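You operate a simulated robot arm through the tools that you are given. There is no shell and no other tool. Be economical: measure what you need, move in short steps, check, and stop when the job is done.

You are at the controls of a simulated robot arm. One attempt, no reset.

JOB
Press the bush to the card's depth, then put the sleeve in the yellow tray.
Fine: the yellow sleeve is on the small press's slide; read the card, set the depth dial to it, use the lever, leave the slide out.

The check looks at the end state, three seconds after you hand in, the way a careful person would. Anything else that was tipped, shoved, dropped, spilled or broken makes it a failure.

ROBOT AND FRAMES
A 6-joint arm with a two-finger parallel gripper, fixed in place. Base frame: the origin is at the foot of the arm, x ahead of it, y to its left, z up; the work surface is at about z = 0.8. Readings come in m, degrees, newtons and seconds.
With the tool pointing down near the work surface it reaches from about 0.24 to 0.64 m from the base axis. Its first joint turns from -66.0 to 66.0 degrees. Payload 2.7 kg.
The TCP is the grasp point between the finger pads, 0.023 m short of the fingertips. In the tool frame z runs along the fingers and y along their closing line. Largest opening 0.094 m; finger width 0.038, thickness 0.01; the body of the gripper, 0.054 by 0.096 m, starts 0.039 m behind the TCP.
Orientation is told as [roll, pitch, yaw] about the base's x, y, z axes, in that order, counted from this pose: with the fingers straight down and closing along the base's y, the tool's x points along the base's -x, its y along +y and its z along -z.

CONTROLS
- The arm moves only by the tool drive_tool. Its argument "commands" is a list of rows, each a list of 7 numbers: the shift along the tool's x, y, z in m, then the turn, a rotation vector about the tool's x, y, z in degrees, then the finger opening in m, from 0 to 0.094. In form: [[x, y, z, wx, wy, wz, grip], ...]. A call has 1 to 20 rows; each row is the pose to reach, as a shift and turn from the pose commanded when the call began, along the tool's axes at that moment. Rows are played at 5 a second. More than 0.05 m and 8.6 degrees between two rows, or a gripper value outside its range, and nothing of the call is played. Where a pose cannot be reached the arm comes as near as it can. A force on the tool above 70 N (or 10 N above the force at the start of the call, whichever is more), or a blocked arm, ends the call early, and 0.2 s more pass. Each finger travels about 0.045 m/s and halts on what it meets, pressing with about 45 N; the grip force reading is that of the motor and also rises with nothing between the fingers. The clock runs only during rows and for 0.2 s after the last one: add rows that repeat a pose to give the fingers time. The reply holds the time, the measured pose of the TCP, the force on the tool along the base axes, the opening and the grip force, in the units named above and with some noise.
- Cameras (640 x 400 px; columns grow to the right, rows downward): "scene" is fixed at [0.0788, -0.429, 1.4233]; the picture's right is [0.77, -0.64, 0.00], its down [-0.24, -0.29, -0.93] and it looks along [0.59, 0.71, -0.37] (base axes); focal length 350 px, centre (320, 200). "wrist" rides on the gripper at [0.086, 0.016, -0.074] in the tool frame; the picture's right is [-0.18, 0.98, 0.00], its down [-0.58, -0.11, -0.81] and it looks along [-0.79, -0.15, 0.59] (tool axes); focal length 243 px, centre (320, 200). There is no depth. A picture from a camera that has moved, and an enlarged one, comes with that camera's place and axes in the base frame and with its lens.
- camera(camera): a new picture of that camera. No time passes.
- inspect(camera, box): a new picture of the part [left, top, right, bottom] of that camera's present view, enlarged. No time passes.
- finish_job(): hands the job in; it is judged then, once.

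Go step by step. Nothing tells you positions but the pictures and the camera data: compare them with the known pose of the tool, close in by small moves and look again before you grip or let go. The budget is 120 turns and 64 pictures, counting those below and the enlarged ones. Unless the task says otherwise, let go and move clear before handing in, and close with one line.

The tools are called after "Call:" by a JSON object that holds its "name" and its "arguments". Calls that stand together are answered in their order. drive_tool: Moves the arm, as the interface text tells. Its arguments: {"type":"object","properties":{"commands":{"type":"array","items":{"type":"array","items":{"type":"number"}}}},"required":["commands"]} The other tools are called the same way: camera (camera) takes a picture; inspect (camera, box) takes an enlarged picture of a part of a camera's view; finish_job () hands the job in.

At the start:

```text
time: 0.0
eef_pos: [0.3039, 0.2888, 1.2575]
ee_rot: [0.1, -0.1, 0.0]
force: [0.7, -0.2, -0.2]
width: 0.094
grip_force: 0.0
```

scene: 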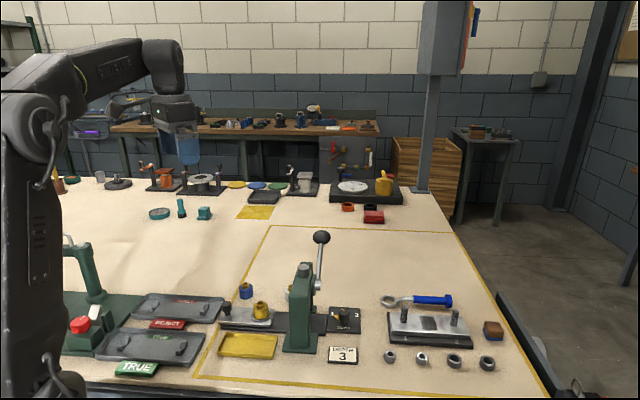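
wrist: 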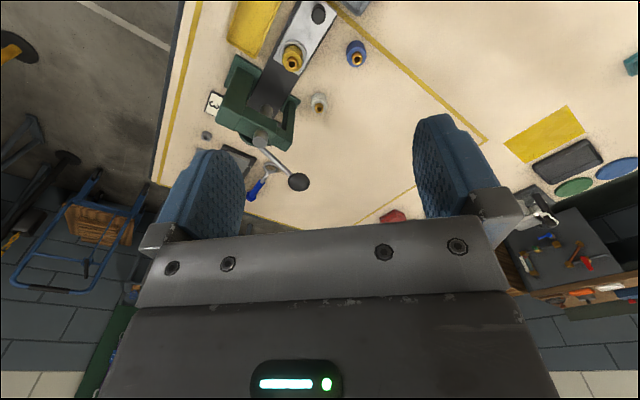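

I see the small press in the scene's middle foreground, with a yellow sleeve on its slide, a dial box, and a card reading 3. I'll enlarge this area first.

Call:
{"name": "inspect", "arguments": {"camera": "scene", "box": [200, 220, 380, 370]}}

Call:
{"name": "inspect", "arguments": {"camera": "scene", "box": [310, 290, 380, 370]}}

Call:
{"name": "inspect", "arguments": {"camera": "wrist", "box": [180, 0, 400, 210]}}

```text
2.67 times, centred on (290, 295) of scene
camera zoom: at [0.0788, -0.429, 1.4233], right [0.77, -0.64, 0.0], down [-0.24, -0.29, -0.93], along [0.59, 0.71, -0.37], focal length 933 px, centre (400, -53)
```

zoom: 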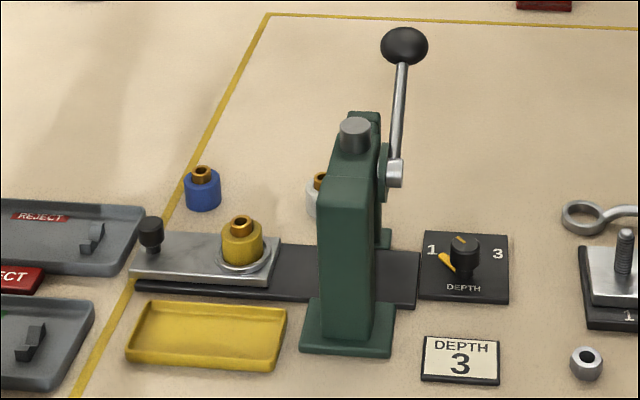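

```text
5.00 times, centred on (345, 330) of scene
camera zoom: at [0.0788, -0.429, 1.4233], right [0.77, -0.64, 0.0], down [-0.24, -0.29, -0.93], along [0.59, 0.71, -0.37], focal length 1749 px, centre (195, -450)
```

zoom: 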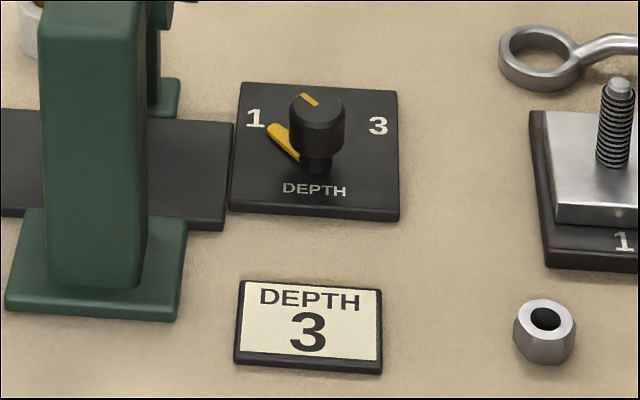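

```text
1.90 times, centred on (290, 105) of wrist
camera zoom: at [0.2183, 0.3064, 1.3311], right [0.18, 0.98, 0.0], down [0.58, -0.11, 0.81], along [0.79, -0.15, -0.59], focal length 462 px, centre (377, 381)
```

zoom: 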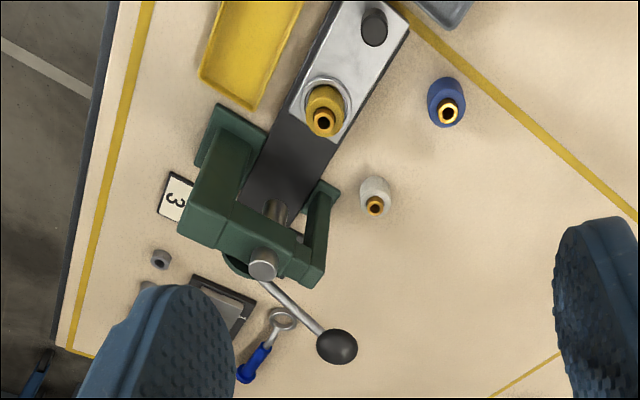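

The card says depth 3 and the dial points at 1. By triangulation the ram is at about (0.497, 0.136), the sleeve at (0.415, 0.206), the dial at (0.567, 0.067) and the lever ball at (0.597, 0.189, 0.994). I'll move nearer for a better view.

Call:
{"name": "drive_tool", "arguments": {"commands": [[-0.014, -0.034, 0.022, 0, 0, 0, 0.094], [-0.028, -0.068, 0.044, 0, 0, 0, 0.094], [-0.042, -0.102, 0.066, 0, 0, 0, 0.094], [-0.056, -0.136, 0.088, 0, 0, 0, 0.094], [-0.07, -0.17, 0.11, 0, 0, 0, 0.094], [-0.084, -0.204, 0.132, 0, 0, 0, 0.094], [-0.096, -0.239, 0.157, 0, 0, 0, 0.094]]}}

Call:
{"name": "camera", "arguments": {"camera": "wrist"}}

```text
time: 1.6
eef_pos: [0.4001, 0.0501, 1.1001]
ee_rot: [0.2, 0.0, 0.1]
force: [-0.3, 0.0, -0.3]
width: 0.0938
grip_force: 0.0
```

```text
58 pictures are left
camera wrist: at [0.3158, 0.067, 1.1736], right [0.18, 0.98, 0.0], down [0.58, -0.11, 0.81], along [0.79, -0.15, -0.59], focal length 243 px, centre (320, 200)
```

wrist: 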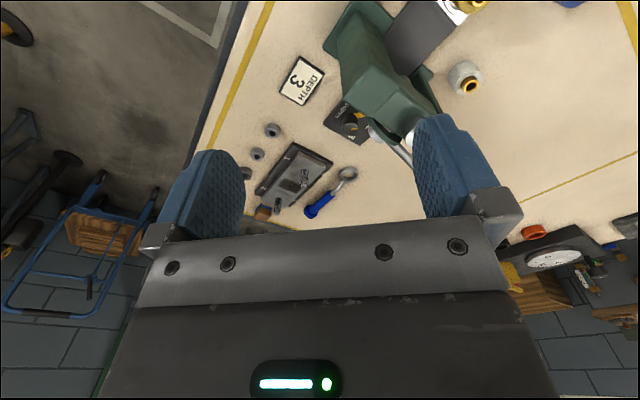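

Call:
{"name": "inspect", "arguments": {"camera": "wrist", "box": [310, 70, 440, 170]}}

Call:
{"name": "inspect", "arguments": {"camera": "scene", "box": [270, 220, 370, 360]}}

```text
4.00 times, centred on (375, 120) of wrist
camera zoom: at [0.3158, 0.067, 1.1736], right [0.18, 0.98, 0.0], down [0.58, -0.11, 0.81], along [0.79, -0.15, -0.59], focal length 970 px, centre (100, 520)
```

zoom: 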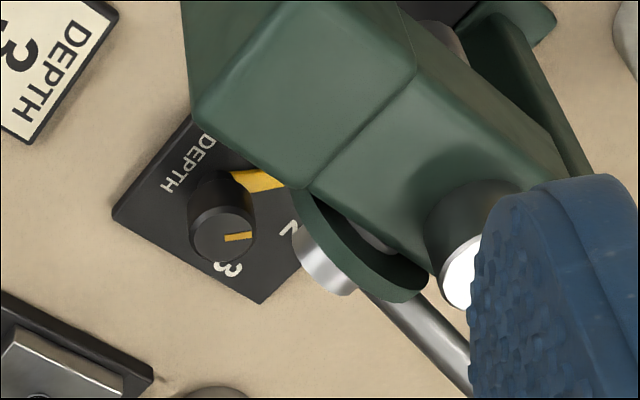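

```text
2.86 times, centred on (320, 290) of scene
camera zoom: at [0.0788, -0.429, 1.4233], right [0.77, -0.64, 0.0], down [-0.24, -0.29, -0.93], along [0.59, 0.71, -0.37], focal length 999 px, centre (320, -57)
```

zoom: 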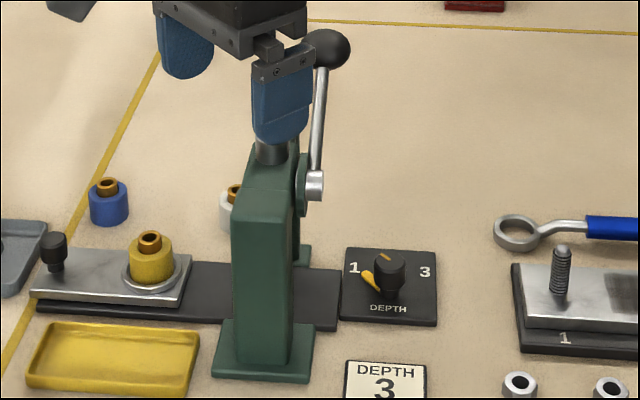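

The dial labels are 45° apart: 1 near 92°, 2 near 45° and 3 near 2°. So the knob at (0.568, 0.069) has to turn about 90° clockwise, and I'll do it in two grips to keep clear of the hub. First I'll turn the tool so its camera side faces away from the press, and move above the dial.

Call:
{"name": "drive_tool", "arguments": {"commands": [[-0.01, 0.001, 0, 0, 0, -8, 0.094], [-0.02, 0.002, 0, 0, 0, -16, 0.094], [-0.03, 0.003, 0, 0, 0, -24, 0.094], [-0.04, 0.004, 0, 0, 0, -32, 0.094], [-0.05, 0.005, 0, 0, 0, -40, 0.094], [-0.06, 0.006, 0, 0, 0, -48, 0.094], [-0.07, 0.007, 0, 0, 0, -56, 0.094], [-0.08, 0.008, 0, 0, 0, -64, 0.094], [-0.09, 0.009, 0, 0, 0, -72, 0.094], [-0.1, 0.01, 0, 0, 0, -80, 0.094], [-0.11, 0.011, 0, 0, 0, -88, 0.094], [-0.12, 0.012, 0, 0, 0, -96, 0.094], [-0.13, 0.013, 0, 0, 0, -104, 0.094], [-0.14, 0.015, 0, 0, 0, -112, 0.094], [-0.15, 0.017, 0, 0, 0, -120, 0.094], [-0.16, 0.018, 0, 0, 0, -128, 0.094], [-0.168, 0.019, 0, 0, 0, -136, 0.094]]}}

Call:
{"name": "camera", "arguments": {"camera": "wrist"}}

Call:
{"name": "camera", "arguments": {"camera": "scene"}}

```text
time: 5.2
eef_pos: [0.5692, 0.07, 1.1016]
ee_rot: [0.0, -0.1, 136.2]
force: [-0.1, -0.6, 0.9]
width: 0.0939
grip_force: 0.0
```

```text
55 pictures are left
camera wrist: at [0.6208, -0.0005, 1.1737], right [-0.81, -0.58, 0.0], down [-0.34, 0.48, 0.81], along [-0.47, 0.66, -0.59], focal length 243 px, centre (320, 200)
```

wrist: 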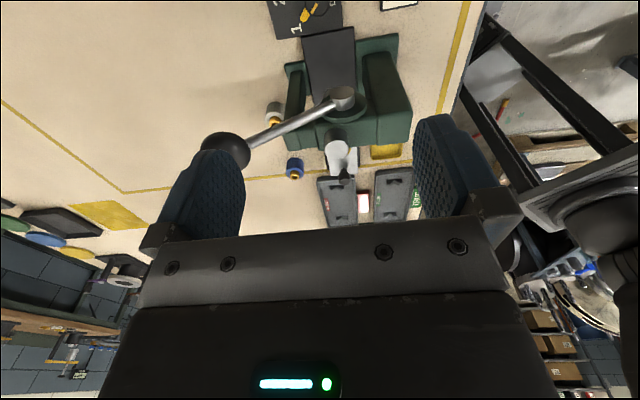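

```text
54 pictures are left
```

scene: 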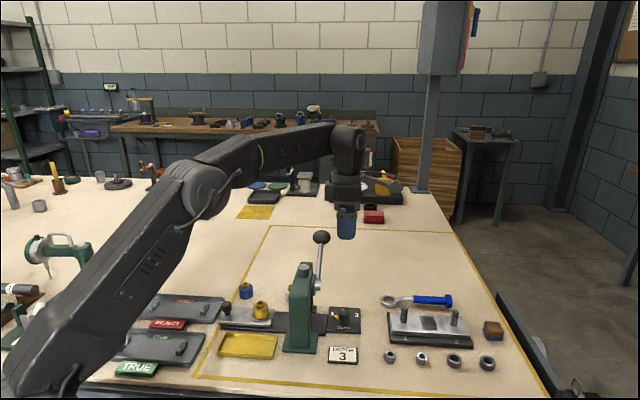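

Orientation reached with the camera side away from the press. I'll get a close view of the dial and press from here.

Call:
{"name": "inspect", "arguments": {"camera": "wrist", "box": [190, 0, 430, 150]}}

```text
2.67 times, centred on (310, 75) of wrist
camera zoom: at [0.6208, -0.0005, 1.1737], right [-0.81, -0.58, 0.0], down [-0.34, 0.48, 0.81], along [-0.47, 0.66, -0.59], focal length 647 px, centre (347, 533)
```

zoom: 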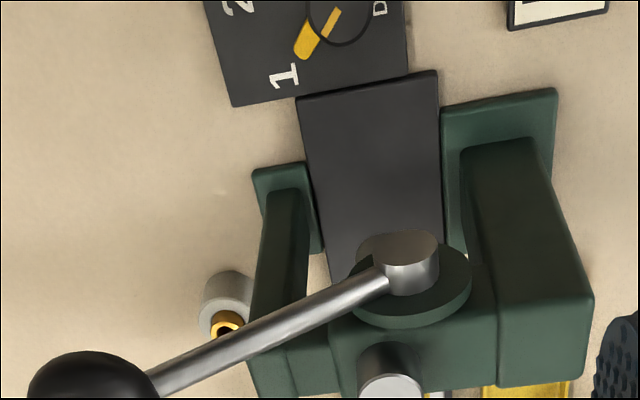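

The hub end sits about 60 mm from the knob axis, so there is clearance. Next I'll rotate to the first grip angle, narrow the opening and descend partway.

Call:
{"name": "drive_tool", "arguments": {"commands": [[0, 0, 0.03, 0, 0, -7.5, 0.08], [0, 0, 0.06, 0, 0, -15, 0.07], [0, 0, 0.09, 0, 0, -22.5, 0.06], [0, 0, 0.13, 0, 0, -22.5, 0.06], [0, 0, 0.17, 0, 0, -22.5, 0.06], [0, 0, 0.2, 0, 0, -22.5, 0.06]]}}

Call:
{"name": "inspect", "arguments": {"camera": "scene", "box": [270, 220, 430, 360]}}

Call:
{"name": "camera", "arguments": {"camera": "wrist"}}

```text
time: 6.6
eef_pos: [0.5701, 0.0708, 0.9023]
ee_rot: [-0.3, 0.3, 158.6]
force: [5.0, -2.0, 14.8]
width: 0.06
grip_force: 0.1
```

```text
2.86 times, centred on (350, 290) of scene
camera zoom: at [0.0787, -0.4291, 1.4233], right [0.77, -0.64, 0.0], down [-0.24, -0.29, -0.93], along [0.59, 0.71, -0.37], focal length 999 px, centre (234, -57)
```

zoom: 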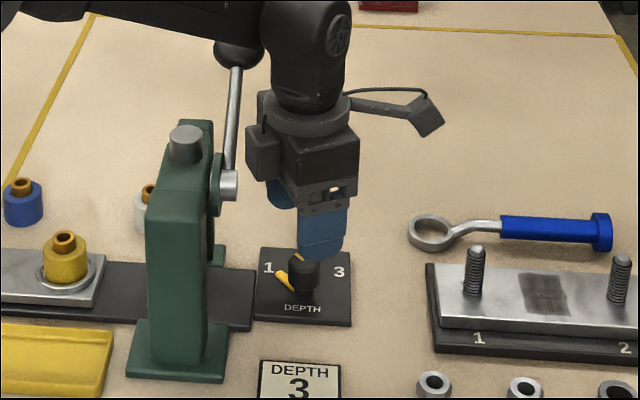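

```text
51 pictures are left
camera wrist: at [0.6447, 0.0245, 0.9767], right [-0.53, -0.85, -0.01], down [-0.51, 0.31, 0.8], along [-0.68, 0.43, -0.6], focal length 243 px, centre (320, 200)
```

wrist: 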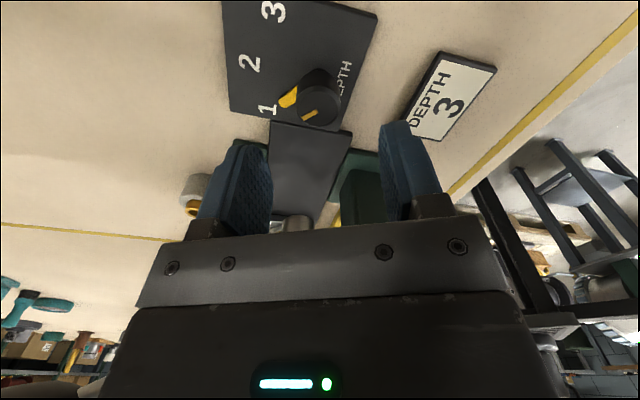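

The force reading is slightly up, so I'll repeat the pose to see whether it's a transient. I'll also look closely at the knob and the hub clearance.

Call:
{"name": "drive_tool", "arguments": {"commands": [[0, 0, 0, 0, 0, 0, 0.06], [0, 0, 0, 0, 0, 0, 0.06]]}}

Call:
{"name": "inspect", "arguments": {"camera": "scene", "box": [325, 240, 405, 340]}}

Call:
{"name": "inspect", "arguments": {"camera": "wrist", "box": [230, 40, 400, 240]}}

```text
time: 7.2
eef_pos: [0.5699, 0.0703, 0.9015]
ee_rot: [-0.3, 0.4, 158.5]
force: [12.1, -4.2, 23.7]
width: 0.0601
grip_force: 0.1
```

```text
4.00 times, centred on (365, 290) of scene
camera zoom: at [0.0787, -0.4292, 1.4233], right [0.77, -0.64, 0.0], down [-0.24, -0.29, -0.93], along [0.59, 0.71, -0.37], focal length 1399 px, centre (140, -160)
```

zoom: 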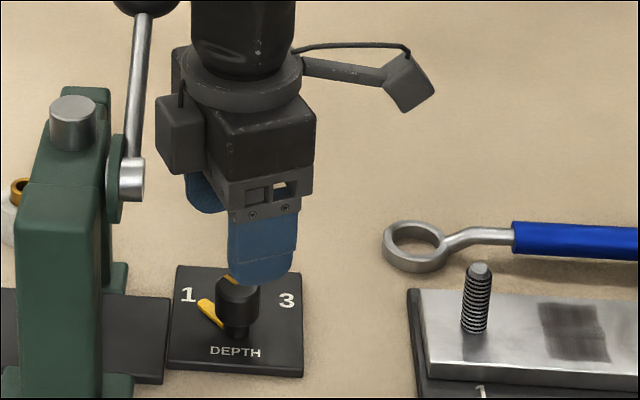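

```text
2.00 times, centred on (315, 140) of wrist
camera zoom: at [0.6447, 0.0244, 0.9765], right [-0.53, -0.85, -0.01], down [-0.51, 0.31, 0.8], along [-0.68, 0.43, -0.6], focal length 485 px, centre (330, 320)
```

zoom: 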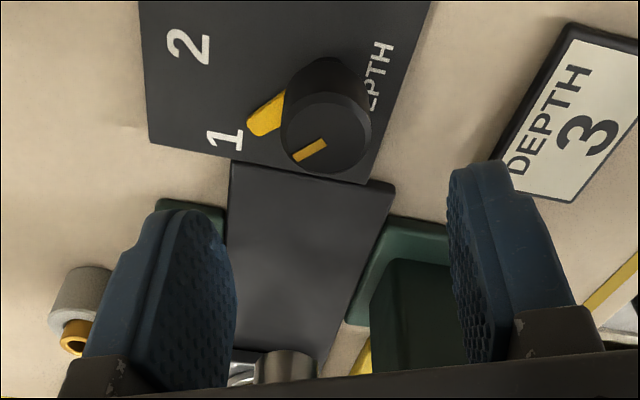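

There's a real contact of about 25 N, from either the gripper's side box or the forearm against the lever. I'll check the full view before moving on.

Call:
{"name": "inspect", "arguments": {"camera": "scene", "box": [250, 170, 410, 270]}}

```text
4.00 times, centred on (330, 220) of scene
camera zoom: at [0.0787, -0.4292, 1.4233], right [0.77, -0.64, 0.0], down [-0.24, -0.29, -0.93], along [0.59, 0.71, -0.37], focal length 1399 px, centre (280, 120)
```

zoom: 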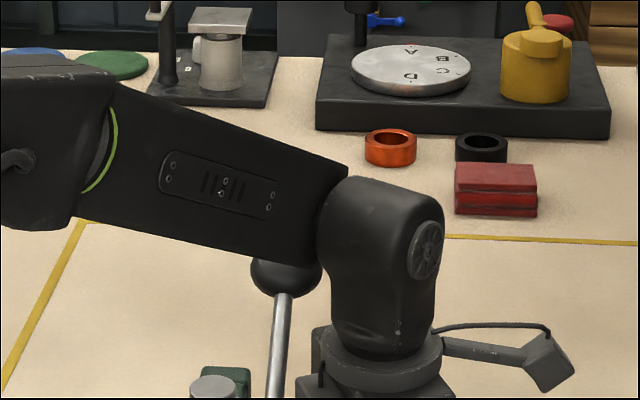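

The contact force points along the tool's +x and up, so the box on the gripper's back is touching the lever hub. I'll back up, turn to the start angle, and lean the gripper 15° away from the press to get clearance.

Call:
{"name": "drive_tool", "arguments": {"commands": [[0.0, 0, -0.03, 0, 0, 0, 0.06], [0, 0, -0.06, 0, 0, 0, 0.06], [0, 0, -0.1, 0, 0, 0, 0.06], [0, 0, -0.1, 0, 0, -8, 0.06], [0, 0, -0.1, 0, 0, -16, 0.06], [0, 0, -0.1, 0, 0, -23, 0.06], [0, 0, -0.1, 0, 0, -23, 0.06]]}}

Call:
{"name": "drive_tool", "arguments": {"commands": [[0, 0, 0, 0, -5, 0, 0.06], [0, 0, 0, 0, -10, 0, 0.06], [0, 0, 0, 0, -15, 0, 0.06], [0, 0, 0, 0, -15, 0, 0.06]]}}

Call:
{"name": "camera", "arguments": {"camera": "scene"}}

```text
time: 8.8
eef_pos: [0.5679, 0.0703, 0.9994]
ee_rot: [0.0, 0.0, -178.3]
force: [-0.3, 0.5, 0.4]
width: 0.0598
grip_force: 0.0
```

```text
time: 9.8
eef_pos: [0.5682, 0.0705, 0.9995]
ee_rot: [-0.1, -15.0, -178.5]
force: [-0.2, 0.2, 0.2]
width: 0.06
grip_force: 0.1
```

```text
47 pictures are left
```

scene: 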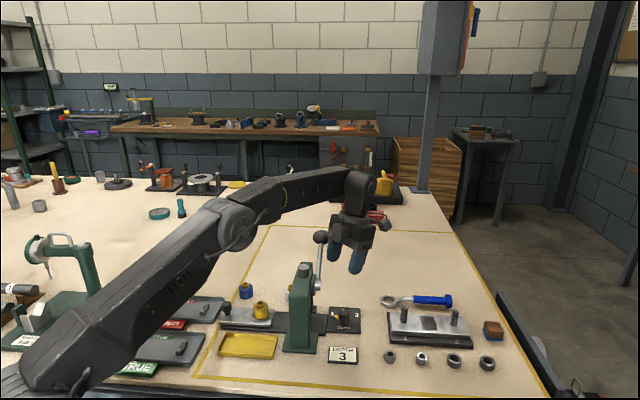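

The force is back to zero and the gripper leans away from the press. I'll refine the knob position with the wrist camera and a scene zoom.

Call:
{"name": "inspect", "arguments": {"camera": "wrist", "box": [220, 0, 420, 125]}}

Call:
{"name": "inspect", "arguments": {"camera": "scene", "box": [320, 290, 370, 340]}}

```text
3.20 times, centred on (320, 62) of wrist
camera zoom: at [0.6722, 0.0579, 1.0484], right [-0.15, -0.99, 0.05], down [-0.35, 0.1, 0.93], along [-0.92, 0.12, -0.36], focal length 776 px, centre (320, 640)
```

zoom: 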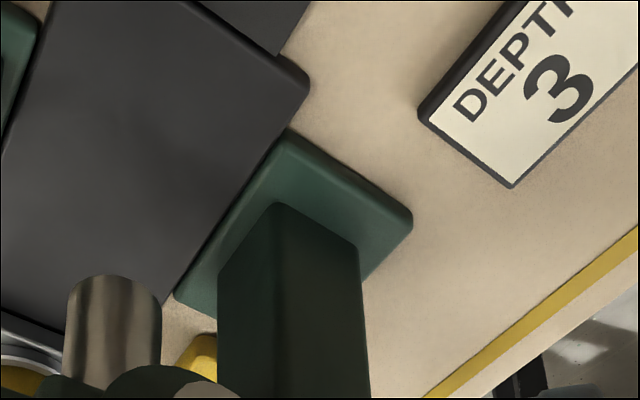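

```text
8.00 times, centred on (345, 315) of scene
camera zoom: at [0.0788, -0.429, 1.4233], right [0.77, -0.64, 0.0], down [-0.24, -0.29, -0.93], along [0.59, 0.71, -0.37], focal length 2798 px, centre (120, -720)
```

zoom: 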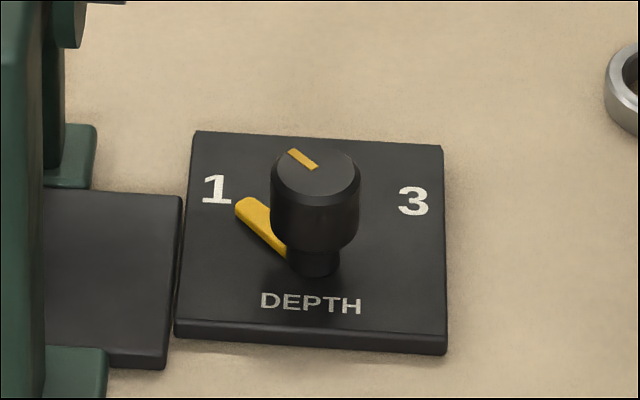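

The knob centre is about (0.568, 0.068), its top at z≈0.848, with a 27 mm wide head. I'll descend straight around it with the fingers open.

Call:
{"name": "drive_tool", "arguments": {"commands": [[0.0078, 0.001, 0.029, 0, 0, 0, 0.06], [0.0155, 0.002, 0.058, 0, 0, 0, 0.06], [0.0233, 0.0025, 0.087, 0, 0, 0, 0.06], [0.031, 0.0025, 0.1159, 0, 0, 0, 0.06], [0.0369, 0.0025, 0.1377, 0, 0, 0, 0.06], [0.0369, 0.0025, 0.1377, 0, 0, 0, 0.06]]}}

Call:
{"name": "inspect", "arguments": {"camera": "scene", "box": [300, 240, 400, 340]}}

Call:
{"name": "camera", "arguments": {"camera": "wrist"}}

```text
time: 11.2
eef_pos: [0.568, 0.068, 0.8561]
ee_rot: [-0.1, -15.0, -178.5]
force: [-1.0, 0.0, -0.3]
width: 0.06
grip_force: 0.2
```

```text
4.00 times, centred on (350, 290) of scene
camera zoom: at [0.0788, -0.429, 1.4233], right [0.77, -0.64, 0.0], down [-0.24, -0.29, -0.93], along [0.59, 0.71, -0.37], focal length 1399 px, centre (200, -160)
```

zoom: 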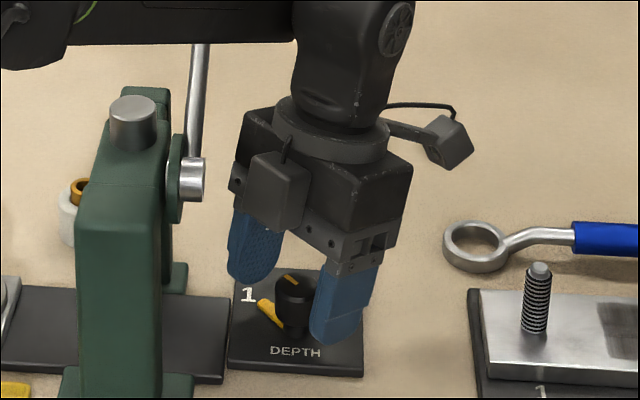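

```text
43 pictures are left
camera wrist: at [0.6722, 0.0557, 0.906], right [-0.15, -0.99, 0.05], down [-0.36, 0.1, 0.93], along [-0.92, 0.12, -0.37], focal length 243 px, centre (320, 200)
```

wrist: 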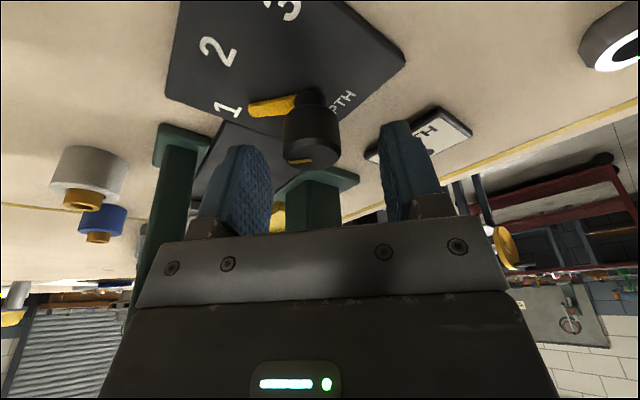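

The fingers straddle the knob. I'll shift a few millimetres to centre it, go 4 mm lower and close.

Call:
{"name": "drive_tool", "arguments": {"commands": [[0.004, -0.002, 0.003, 0, 0, 0, 0.06], [0.004, -0.002, 0.003, 0, 0, 0, 0.045], [0.004, -0.002, 0.003, 0, 0, 0, 0.03], [0.004, -0.002, 0.003, 0, 0, 0, 0.022], [0.004, -0.002, 0.003, 0, 0, 0, 0.022], [0.004, -0.002, 0.003, 0, 0, 0, 0.022]]}}

Call:
{"name": "inspect", "arguments": {"camera": "scene", "box": [300, 240, 400, 340]}}

```text
time: 12.6
eef_pos: [0.5705, 0.071, 0.8534]
ee_rot: [-0.1, -15.1, -178.4]
force: [-0.1, 2.1, -1.3]
width: 0.0272
grip_force: 44.7
```

```text
4.00 times, centred on (350, 290) of scene
camera zoom: at [0.0788, -0.429, 1.4234], right [0.77, -0.64, 0.0], down [-0.24, -0.29, -0.93], along [0.59, 0.71, -0.37], focal length 1399 px, centre (200, -160)
```

zoom: 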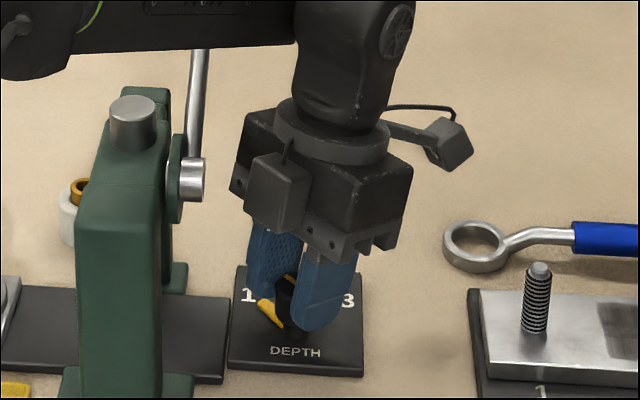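

The knob is gripped at 27 mm with almost no side force. Next I'll turn it 45° clockwise about the vertical.

Call:
{"name": "drive_tool", "arguments": {"commands": [[0, 0, 0, 1.94, 0, 7.24, 0.022], [0, 0, 0, 3.88, 0, 14.49, 0.022], [0, 0, 0, 5.82, 0, 21.73, 0.022], [0, 0, 0, 7.76, 0, 28.98, 0.022], [0, 0, 0, 9.7, 0, 36.22, 0.022], [0, 0, 0, 11.65, 0, 43.47, 0.022], [0, 0, 0, 11.65, 0, 43.47, 0.022]]}}

Call:
{"name": "inspect", "arguments": {"camera": "scene", "box": [300, 240, 400, 340]}}

```text
time: 14.2
eef_pos: [0.5718, 0.0712, 0.8529]
ee_rot: [-0.2, -15.2, 136.4]
force: [1.1, 11.7, -1.1]
width: 0.0275
grip_force: 44.8
```

```text
4.00 times, centred on (350, 290) of scene
camera zoom: at [0.0789, -0.4287, 1.4234], right [0.77, -0.64, 0.0], down [-0.24, -0.29, -0.93], along [0.59, 0.71, -0.37], focal length 1399 px, centre (200, -160)
```

zoom: 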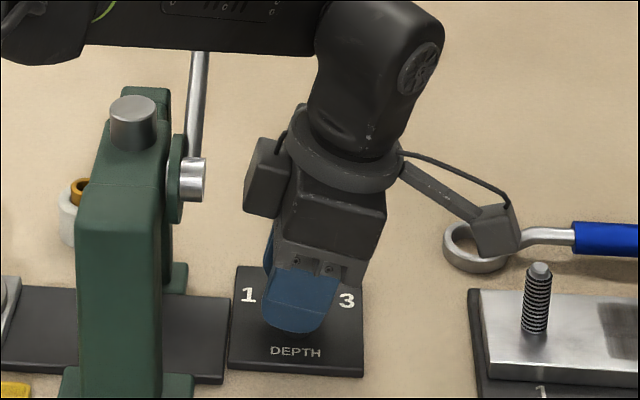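

No slip so far. I'll turn the remaining 45°.

Call:
{"name": "drive_tool", "arguments": {"commands": [[0, 0, 0, 1.94, 0, 7.24, 0.022], [0, 0, 0, 3.88, 0, 14.49, 0.022], [0, 0, 0, 5.82, 0, 21.73, 0.022], [0, 0, 0, 7.76, 0, 28.98, 0.022], [0, 0, 0, 9.7, 0, 36.22, 0.022], [0, 0, 0, 11.65, 0, 43.47, 0.022], [0, 0, 0, 11.65, 0, 43.47, 0.022]]}}

Call:
{"name": "inspect", "arguments": {"camera": "scene", "box": [300, 240, 400, 340]}}

```text
time: 15.8
eef_pos: [0.573, 0.073, 0.8536]
ee_rot: [-0.2, -15.2, 91.5]
force: [19.7, 22.0, -8.6]
width: 0.0274
grip_force: 45.4
```

```text
4.00 times, centred on (350, 290) of scene
camera zoom: at [0.0795, -0.4285, 1.4235], right [0.77, -0.64, 0.0], down [-0.24, -0.29, -0.93], along [0.59, 0.71, -0.37], focal length 1399 px, centre (200, -160)
```

zoom: 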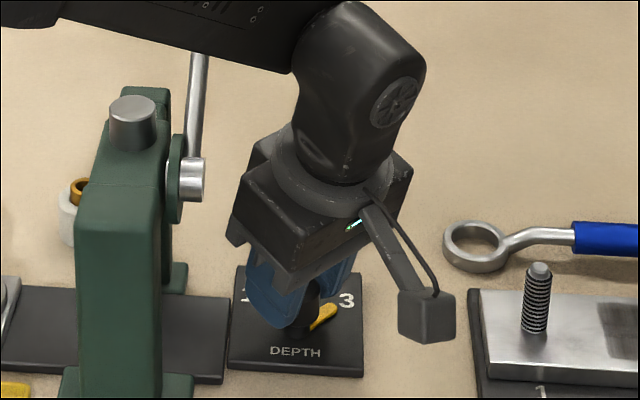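

The pointer now aims at 3. I'll open the fingers and rise straight up.

Call:
{"name": "drive_tool", "arguments": {"commands": [[0, 0, 0, 0, 0, 0, 0.04], [0, 0, 0, 0, 0, 0, 0.05], [0, 0, 0, 0, 0, 0, 0.05], [-0.0078, 0, -0.029, 0, 0, 0, 0.05], [-0.0155, 0, -0.058, 0, 0, 0, 0.05], [-0.0233, 0, -0.087, 0, 0, 0, 0.05], [-0.031, 0, -0.1159, 0, 0, 0, 0.05], [-0.041, 0, -0.155, 0, 0, 0, 0.05], [-0.051, 0, -0.193, 0, 0, 0, 0.05]]}}

Call:
{"name": "inspect", "arguments": {"camera": "scene", "box": [320, 290, 370, 340]}}

```text
time: 17.8
eef_pos: [0.5725, 0.0692, 1.0534]
ee_rot: [-0.1, -15.1, 91.6]
force: [-0.5, 0.4, 0.4]
width: 0.0503
grip_force: 0.1
```

```text
8.00 times, centred on (345, 315) of scene
camera zoom: at [0.0788, -0.429, 1.4233], right [0.77, -0.64, 0.0], down [-0.24, -0.29, -0.93], along [0.59, 0.71, -0.37], focal length 2798 px, centre (120, -720)
```

zoom: 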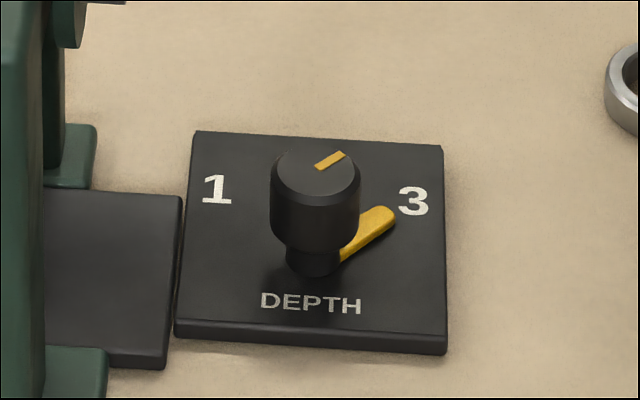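

The dial is set at 3. Next is the slide: I'll rise, swing the tool yaw to about -43° with the lean kept, then move over the slide's handle.

Call:
{"name": "drive_tool", "arguments": {"commands": [[-0.009, 0, -0.034, 2.07, 0, 7.73, 0.06], [-0.018, 0, -0.068, 4.14, 0, 15.46, 0.06], [-0.018, 0, -0.068, 6.21, 0, 23.18, 0.06], [-0.018, 0, -0.068, 8.28, 0, 30.9, 0.06], [-0.018, 0, -0.068, 10.35, 0, 38.64, 0.06], [-0.018, 0, -0.068, 12.42, 0, 46.4, 0.06], [-0.018, 0, -0.068, 14.5, 0, 54.1, 0.06], [-0.018, 0, -0.068, 16.6, 0, 61.8, 0.06], [-0.018, 0, -0.068, 18.6, 0, 69.5, 0.06], [-0.018, 0, -0.068, 20.7, 0, 77.3, 0.06], [-0.018, 0, -0.068, 22.8, 0, 85, 0.06], [-0.018, 0, -0.068, 24.8, 0, 92.7, 0.06], [-0.018, 0, -0.068, 26.9, 0, 100.5, 0.06], [-0.018, 0, -0.068, 29, 0, 108.2, 0.06], [-0.018, 0, -0.068, 31, 0, 115.9, 0.06], [-0.018, 0, -0.068, 33.1, 0, 123.6, 0.06], [-0.018, 0, -0.068, 34.9, 0, 130.2, 0.06]]}}

Call:
{"name": "inspect", "arguments": {"camera": "scene", "box": [210, 260, 310, 360]}}

```text
time: 21.4
eef_pos: [0.5716, 0.0684, 1.1236]
ee_rot: [0.0, -15.0, -43.4]
force: [0.8, -0.1, -0.4]
width: 0.0598
grip_force: 0.0
```

```text
4.00 times, centred on (260, 310) of scene
camera zoom: at [0.0788, -0.429, 1.4233], right [0.77, -0.64, 0.0], down [-0.24, -0.29, -0.93], along [0.59, 0.71, -0.37], focal length 1399 px, centre (560, -240)
```

zoom: 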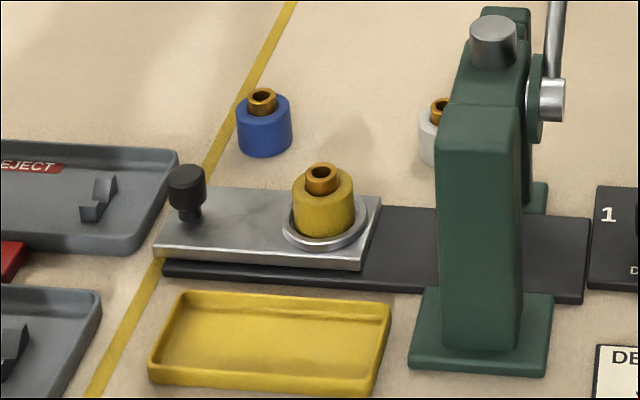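

The handle is at about (0.355, 0.267), with its top at z≈0.858. I'll move above it and look.

Call:
{"name": "drive_tool", "arguments": {"commands": [[0.0472, -0.0006, -0.0127, 0, 0, 0, 0.06], [0.0944, -0.0012, -0.0253, 0, 0, 0, 0.06], [0.1416, -0.0018, -0.038, 0, 0, 0, 0.06], [0.1888, -0.0024, -0.0506, 0, 0, 0, 0.06], [0.236, -0.003, -0.0633, 0, 0, 0, 0.06], [0.2831, -0.0038, -0.0759, 0, 0, 0, 0.06], [0.2938, -0.0038, -0.0361, 0, 0, 0, 0.06], [0.3045, -0.0038, 0.0037, 0, 0, 0, 0.06], [0.3151, -0.0038, 0.0435, 0, 0, 0, 0.06]]}}

Call:
{"name": "camera", "arguments": {"camera": "wrist"}}

Call:
{"name": "camera", "arguments": {"camera": "scene"}}

```text
time: 23.4
eef_pos: [0.3539, 0.2664, 1.0018]
ee_rot: [0.3, -14.9, -43.3]
force: [-0.1, 0.2, 0.6]
width: 0.0599
grip_force: 0.0
```

```text
37 pictures are left
camera wrist: at [0.2911, 0.3501, 1.05], right [0.8, 0.59, 0.05], down [0.18, -0.32, 0.93], along [0.57, -0.74, -0.37], focal length 243 px, centre (320, 200)
```

wrist: 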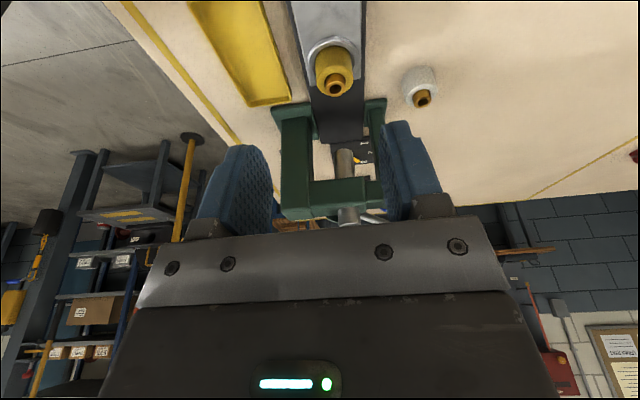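

```text
36 pictures are left
```

scene: 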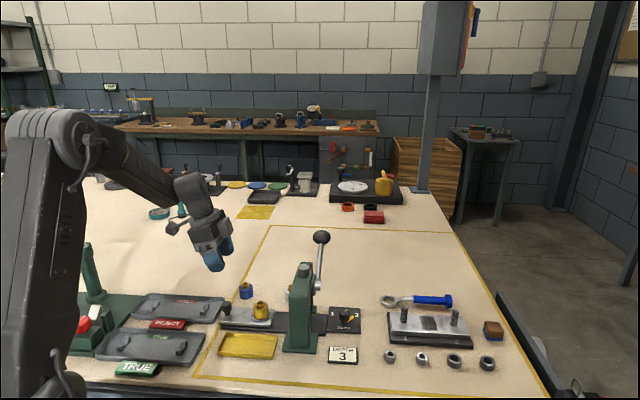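

I'll descend to just above the handle and check alignment.

Call:
{"name": "drive_tool", "arguments": {"commands": [[0.0076, 0, 0.0283, 0, 0, 0, 0.06], [0.0152, 0, 0.0565, 0, 0, 0, 0.06], [0.0228, 0, 0.0848, 0, 0, 0, 0.06], [0.0298, 0, 0.111, 0, 0, 0, 0.06], [0.0298, 0, 0.111, 0, 0, 0, 0.06]]}}

Call:
{"name": "camera", "arguments": {"camera": "wrist"}}

Call:
{"name": "inspect", "arguments": {"camera": "scene", "box": [190, 250, 290, 350]}}

```text
time: 24.6
eef_pos: [0.3561, 0.267, 0.8847]
ee_rot: [0.1, -14.9, -43.3]
force: [0.5, 0.6, -0.5]
width: 0.06
grip_force: 0.0
```

```text
35 pictures are left
camera wrist: at [0.2927, 0.3505, 0.9345], right [0.8, 0.59, 0.05], down [0.18, -0.32, 0.93], along [0.57, -0.74, -0.37], focal length 243 px, centre (320, 200)
```

wrist: 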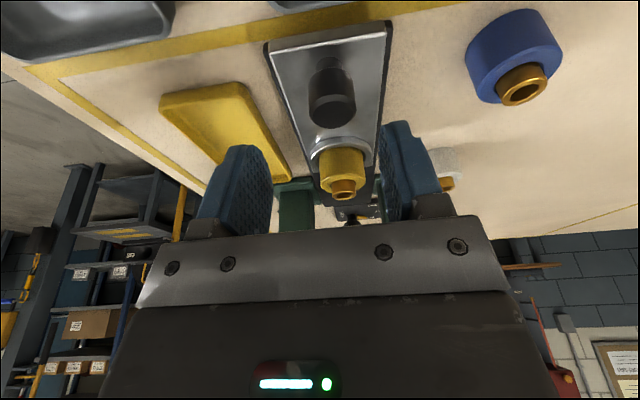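

```text
4.00 times, centred on (240, 300) of scene
camera zoom: at [0.0788, -0.429, 1.4233], right [0.77, -0.64, 0.0], down [-0.24, -0.29, -0.93], along [0.59, 0.71, -0.37], focal length 1399 px, centre (640, -200)
```

zoom: 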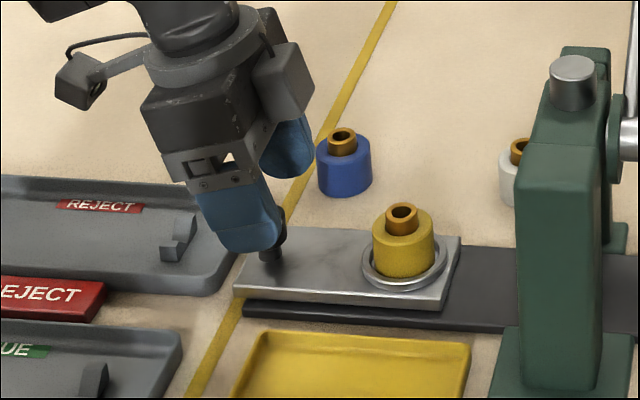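

The handle is between the fingers, slightly towards the camera and the +y side. I'll correct by 5 mm, lower 20 mm and close.

Call:
{"name": "drive_tool", "arguments": {"commands": [[0.005, 0.005, -0.001, 0, 0, 0, 0.06], [0.01, 0.005, 0.018, 0, 0, 0, 0.06], [0.01, 0.005, 0.018, 0, 0, 0, 0.045], [0.01, 0.005, 0.018, 0, 0, 0, 0.03], [0.01, 0.005, 0.018, 0, 0, 0, 0.018], [0.01, 0.005, 0.018, 0, 0, 0, 0.018], [0.01, 0.005, 0.018, 0, 0, 0, 0.018]]}}

Call:
{"name": "camera", "arguments": {"camera": "wrist"}}

```text
time: 26.2
eef_pos: [0.3572, 0.2755, 0.8657]
ee_rot: [0.4, -14.9, -43.1]
force: [15.8, 15.1, -0.4]
width: 0.0272
grip_force: 10.7
```

```text
33 pictures are left
camera wrist: at [0.2934, 0.3591, 0.9155], right [0.8, 0.6, 0.06], down [0.18, -0.33, 0.93], along [0.57, -0.73, -0.37], focal length 243 px, centre (320, 200)
```

wrist: 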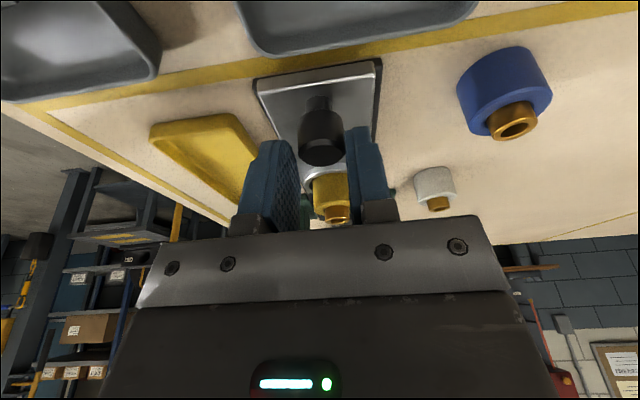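

One finger touched first, and the handle sits nearer the camera side. I'll reopen a bit, shift 6 mm towards the camera side and 3 mm along +y, and close again.

Call:
{"name": "drive_tool", "arguments": {"commands": [[0, 0, 0, 0, 0, 0, 0.045], [0.0058, 0.003, -0.0015, 0, 0, 0, 0.045], [0.0058, 0.003, -0.0015, 0, 0, 0, 0.03], [0.0058, 0.003, -0.0015, 0, 0, 0, 0.018], [0.0058, 0.003, -0.0015, 0, 0, 0, 0.018], [0.0058, 0.003, -0.0015, 0, 0, 0, 0.018], [0.0058, 0.003, -0.0015, 0, 0, 0, 0.018]]}}

Call:
{"name": "inspect", "arguments": {"camera": "wrist", "box": [220, 50, 420, 250]}}

```text
time: 27.8
eef_pos: [0.3536, 0.2813, 0.865]
ee_rot: [0.3, -15.0, -43.3]
force: [13.0, 13.0, -8.7]
width: 0.0234
grip_force: 45.1
```

```text
2.00 times, centred on (320, 150) of wrist
camera zoom: at [0.2905, 0.3648, 0.9146], right [0.8, 0.6, 0.05], down [0.18, -0.33, 0.93], along [0.57, -0.73, -0.37], focal length 485 px, centre (320, 300)
```

zoom: 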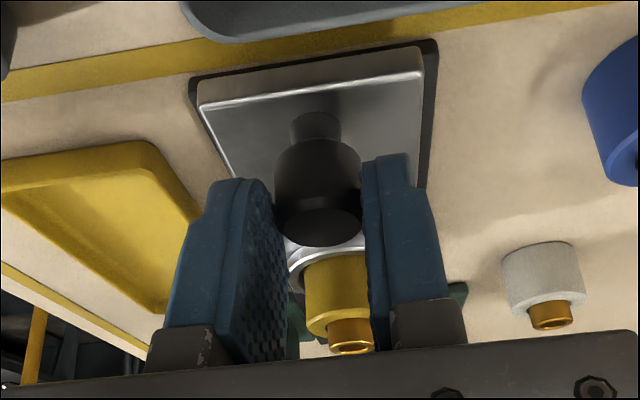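

The handle is gripped (23 mm). I'll push the slide in by 55 mm first and watch the forces.

Call:
{"name": "drive_tool", "arguments": {"commands": [[-0.0097, 0.002, 0.0026, 0, 0, 0, 0.018], [-0.0193, 0.002, 0.0052, 0, 0, 0, 0.018], [-0.029, 0.002, 0.0078, 0, 0, 0, 0.018], [-0.0386, 0.002, 0.0104, 0, 0, 0, 0.018], [-0.0531, 0.002, 0.0142, 0, 0, 0, 0.018]]}}

Call:
{"name": "inspect", "arguments": {"camera": "scene", "box": [200, 240, 320, 360]}}

```text
time: 29.0
eef_pos: [0.3938, 0.2416, 0.8653]
ee_rot: [0.0, -15.0, -43.3]
force: [-12.7, -13.0, 21.8]
width: 0.023
grip_force: 45.5
```

```text
3.33 times, centred on (260, 300) of scene
camera zoom: at [0.0782, -0.4295, 1.4232], right [0.77, -0.64, 0.0], down [-0.24, -0.29, -0.93], along [0.59, 0.71, -0.37], focal length 1166 px, centre (520, -133)
```

zoom: 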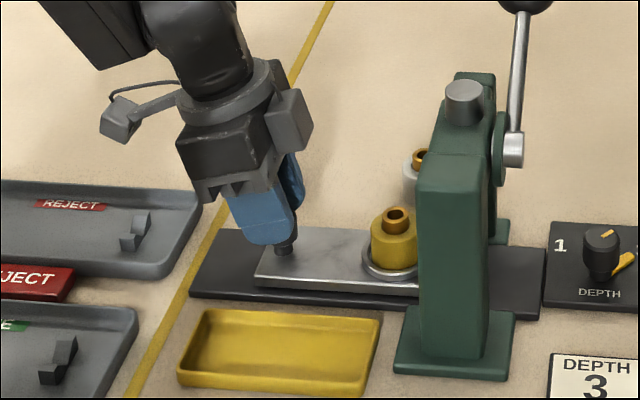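

The slide moves well. I'll continue another 45 mm with a small correction, then check alignment under the ram.

Call:
{"name": "drive_tool", "arguments": {"commands": [[-0.0097, -0.0025, 0.0006, 0, 0, 0, 0.018], [-0.0193, -0.0025, 0.0032, 0, 0, 0, 0.018], [-0.029, -0.0025, 0.0058, 0, 0, 0, 0.018], [-0.0386, -0.0025, 0.0084, 0, 0, 0, 0.018], [-0.0435, -0.0025, 0.0097, 0, 0, 0, 0.018], [-0.0435, -0.0025, 0.0097, 0, 0, 0, 0.018]]}}

Call:
{"name": "inspect", "arguments": {"camera": "scene", "box": [220, 240, 340, 360]}}

Call:
{"name": "inspect", "arguments": {"camera": "wrist", "box": [220, 50, 420, 250]}}

```text
time: 30.4
eef_pos: [0.4247, 0.2118, 0.8659]
ee_rot: [-0.1, -14.9, -43.4]
force: [1.5, 3.4, -29.7]
width: 0.0234
grip_force: 45.0
```

```text
3.33 times, centred on (280, 300) of scene
camera zoom: at [0.0793, -0.4288, 1.4234], right [0.77, -0.64, 0.0], down [-0.24, -0.29, -0.93], along [0.59, 0.71, -0.37], focal length 1166 px, centre (453, -133)
```

zoom: 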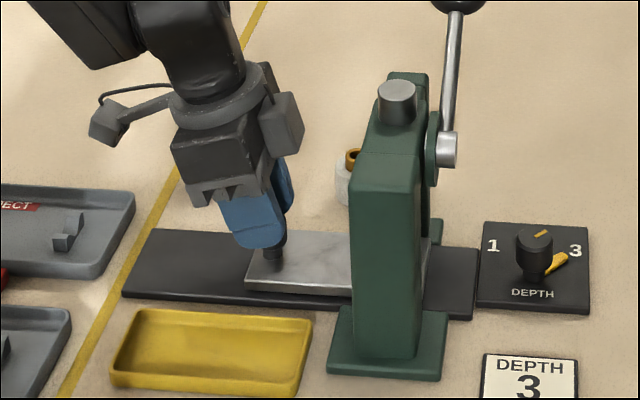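

```text
2.00 times, centred on (320, 150) of wrist
camera zoom: at [0.3615, 0.2947, 0.9147], right [0.8, 0.59, 0.05], down [0.19, -0.32, 0.93], along [0.57, -0.74, -0.37], focal length 485 px, centre (320, 300)
```

zoom: 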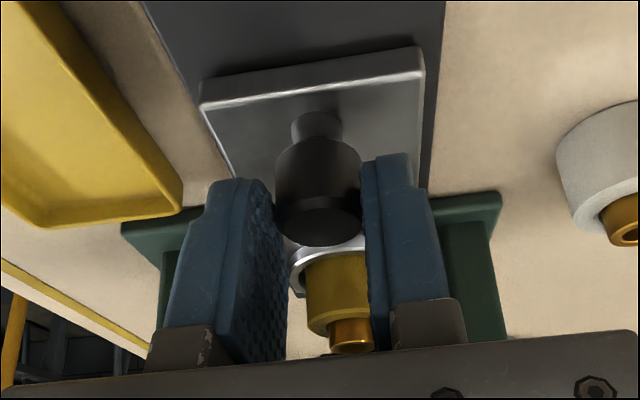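

Another 10–15 mm is needed. I'll step forward gently and watch for the end stop.

Call:
{"name": "drive_tool", "arguments": {"commands": [[-0.0036, 0, 0.002, 0, 0, 0, 0.018], [-0.0072, 0, 0.003, 0, 0, 0, 0.018], [-0.0097, 0, 0.0036, 0, 0, 0, 0.018], [-0.0097, 0, 0.0036, 0, 0, 0, 0.018]]}}

Call:
{"name": "drive_tool", "arguments": {"commands": [[-0.0019, 0, 0.0005, 0, 0, 0, 0.018], [-0.0029, 0, 0.0008, 0, 0, 0, 0.018], [-0.0029, 0, 0.0008, 0, 0, 0, 0.018]]}}

Call:
{"name": "camera", "arguments": {"camera": "wrist"}}

```text
time: 31.4
eef_pos: [0.432, 0.2046, 0.8655]
ee_rot: [-0.1, -14.9, -43.2]
force: [-10.7, -7.1, -11.9]
width: 0.0233
grip_force: 45.1
```

```text
time: 32.2
eef_pos: [0.4328, 0.2025, 0.8668]
ee_rot: [-0.1, -14.7, -43.2]
force: [-35.7, 10.0, 2.4]
width: 0.0235
grip_force: 44.9
```

```text
28 pictures are left
camera wrist: at [0.369, 0.2869, 0.9148], right [0.8, 0.59, 0.05], down [0.19, -0.32, 0.93], along [0.57, -0.74, -0.37], focal length 243 px, centre (320, 200)
```

wrist: 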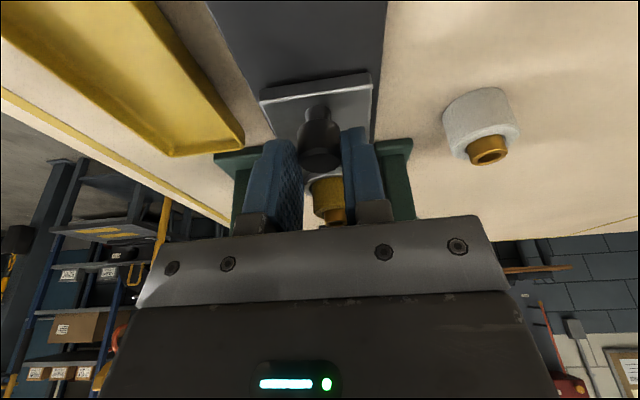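

The force is rising, perhaps because it has reached the end stop after 111 mm. I'll push 4 mm more to confirm.

Call:
{"name": "drive_tool", "arguments": {"commands": [[-0.0019, 0, 0.0005, 0, 0, 0, 0.018], [-0.0039, 0, 0.001, 0, 0, 0, 0.018], [-0.0039, 0, 0.001, 0, 0, 0, 0.018]]}}

Call:
{"name": "inspect", "arguments": {"camera": "scene", "box": [240, 230, 350, 340]}}

```text
time: 33.0
eef_pos: [0.4379, 0.2, 0.866]
ee_rot: [0.0, -15.0, -43.3]
force: [-10.2, -11.8, 4.5]
width: 0.0247
grip_force: 7.5
```

```text
3.64 times, centred on (295, 285) of scene
camera zoom: at [0.0785, -0.4293, 1.4233], right [0.77, -0.64, 0.0], down [-0.24, -0.29, -0.93], along [0.59, 0.71, -0.37], focal length 1272 px, centre (411, -109)
```

zoom: 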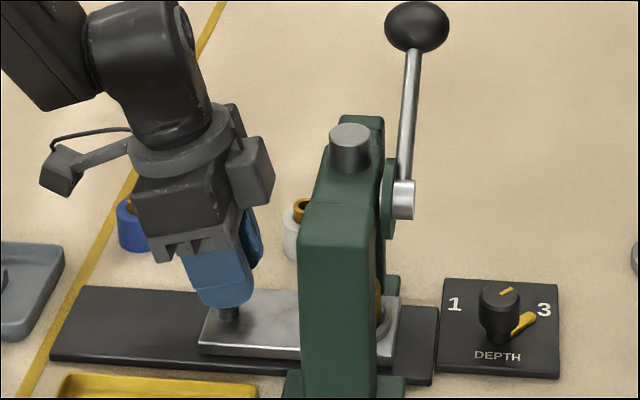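

The fingers slid on the knob, so the slide is at its stop, with the sleeve under the ram. I'll open, rise clear, and head for the lever.

Call:
{"name": "drive_tool", "arguments": {"commands": [[0, 0, 0, 0, 0, 0, 0.035], [0, 0, 0, 0, 0, 0, 0.045], [-0.004, 0, -0.0166, 0, 0, 0, 0.045], [-0.0117, 0, -0.0457, 0, 0, 0, 0.045], [-0.0233, 0, -0.087, 0, 0, 0, 0.045], [-0.035, 0, -0.13, 0, 0, 0, 0.045], [-0.047, 0, -0.174, 0, 0, 0, 0.045], [-0.059, 0, -0.218, 0, 0, 0, 0.045], [-0.07, 0, -0.261, 0, 0, 0, 0.045]]}}

Call:
{"name": "camera", "arguments": {"camera": "wrist"}}

Call:
{"name": "inspect", "arguments": {"camera": "scene", "box": [240, 220, 380, 340]}}

```text
time: 35.0
eef_pos: [0.4378, 0.1999, 1.1358]
ee_rot: [0.1, -15.0, -43.3]
force: [0.0, 0.4, 0.0]
width: 0.0451
grip_force: 0.0
```

```text
26 pictures are left
camera wrist: at [0.3741, 0.2831, 1.1859], right [0.8, 0.59, 0.05], down [0.18, -0.32, 0.93], along [0.57, -0.74, -0.37], focal length 243 px, centre (320, 200)
```

wrist: 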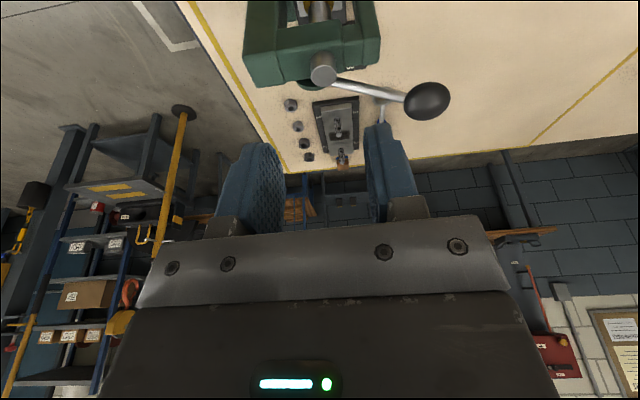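

```text
3.33 times, centred on (310, 280) of scene
camera zoom: at [0.0788, -0.429, 1.4233], right [0.77, -0.64, 0.0], down [-0.24, -0.29, -0.93], along [0.59, 0.71, -0.37], focal length 1166 px, centre (353, -67)
```

zoom: 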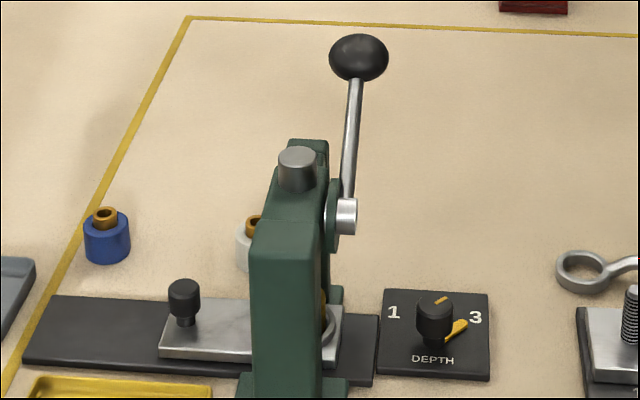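

The slide is in and the ball is confirmed at about (0.60, 0.19, 0.993). I'll straighten the tool and close the fingers so I can press the ball down from above, starting gently to find which way it moves.

Call:
{"name": "drive_tool", "arguments": {"commands": [[0, 0, 0, 0, 5, 0, 0.03], [0, 0, 0, 0, 10, 0, 0.01], [0, 0, 0, 0, 15, 0, 0.0], [0, 0, 0, 0, 15, 0, 0.0]]}}

Call:
{"name": "drive_tool", "arguments": {"commands": [[-0.031, 0.027, 0, 0, 0, 0, 0.0], [-0.062, 0.054, 0, 0, 0, 0, 0.0], [-0.093, 0.081, 0, 0, 0, 0, 0.0], [-0.124, 0.108, 0, 0, 0, 0, 0.0], [-0.124, 0.108, 0.03, 0, 0, 0, 0.0], [-0.124, 0.108, 0.06, 0, 0, 0, 0.0], [-0.124, 0.108, 0.06, 0, 0, 0, 0.0]]}}

Call:
{"name": "camera", "arguments": {"camera": "wrist"}}

Call:
{"name": "inspect", "arguments": {"camera": "scene", "box": [240, 170, 400, 340]}}

```text
time: 36.0
eef_pos: [0.4369, 0.1995, 1.1368]
ee_rot: [0.1, 0.0, -43.1]
force: [-0.6, 0.3, -0.1]
width: 0.0
grip_force: 42.4
```

```text
time: 37.6
eef_pos: [0.5848, 0.1865, 1.0702]
ee_rot: [0.1, 0.0, -43.2]
force: [-0.1, 0.1, 1.0]
width: 0.0
grip_force: 41.7
out of reach, approached as far as the arm can: row 3, 4, 5, 6, 7
```

```text
24 pictures are left
camera wrist: at [0.5342, 0.2589, 1.1449], right [0.81, 0.59, 0.0], down [0.35, -0.48, 0.81], along [0.48, -0.65, -0.59], focal length 243 px, centre (320, 200)
```

wrist: 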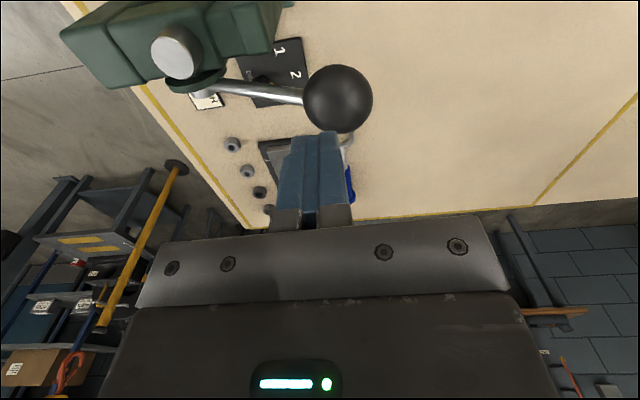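

```text
2.35 times, centred on (320, 255) of scene
camera zoom: at [0.0788, -0.429, 1.4233], right [0.77, -0.64, 0.0], down [-0.24, -0.29, -0.93], along [0.59, 0.71, -0.37], focal length 823 px, centre (320, 71)
```

zoom: 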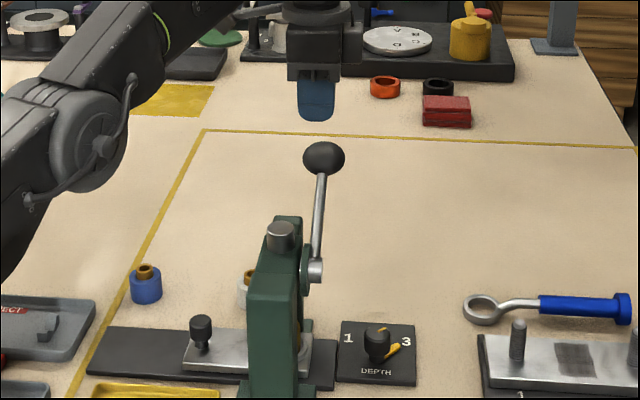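

The arm is at its reach limit here, but the tip is just above the inner-upper side of the ball, which is a good place to push it down and outward. I'll press gently downward.

Call:
{"name": "drive_tool", "arguments": {"commands": [[0, 0, 0.012, 0, 0, 0, 0.0], [0, 0, 0.024, 0, 0, 0, 0.0], [0, 0, 0.034, 0, 0, 0, 0.0], [0, 0, 0.044, 0, 0, 0, 0.0], [0, 0, 0.054, 0, 0, 0, 0.0]]}}

Call:
{"name": "inspect", "arguments": {"camera": "scene", "box": [240, 170, 400, 340]}}

```text
time: 38.8
eef_pos: [0.5858, 0.1873, 1.0184]
ee_rot: [0.1, 0.2, -43.2]
force: [0.1, 1.1, 2.2]
width: 0.0
grip_force: 42.3
```

```text
2.35 times, centred on (320, 255) of scene
camera zoom: at [0.0788, -0.429, 1.4233], right [0.77, -0.64, 0.0], down [-0.24, -0.29, -0.93], along [0.59, 0.71, -0.37], focal length 823 px, centre (320, 71)
```

zoom: 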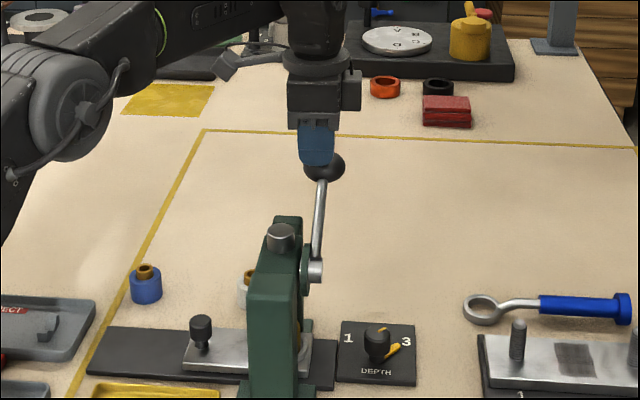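

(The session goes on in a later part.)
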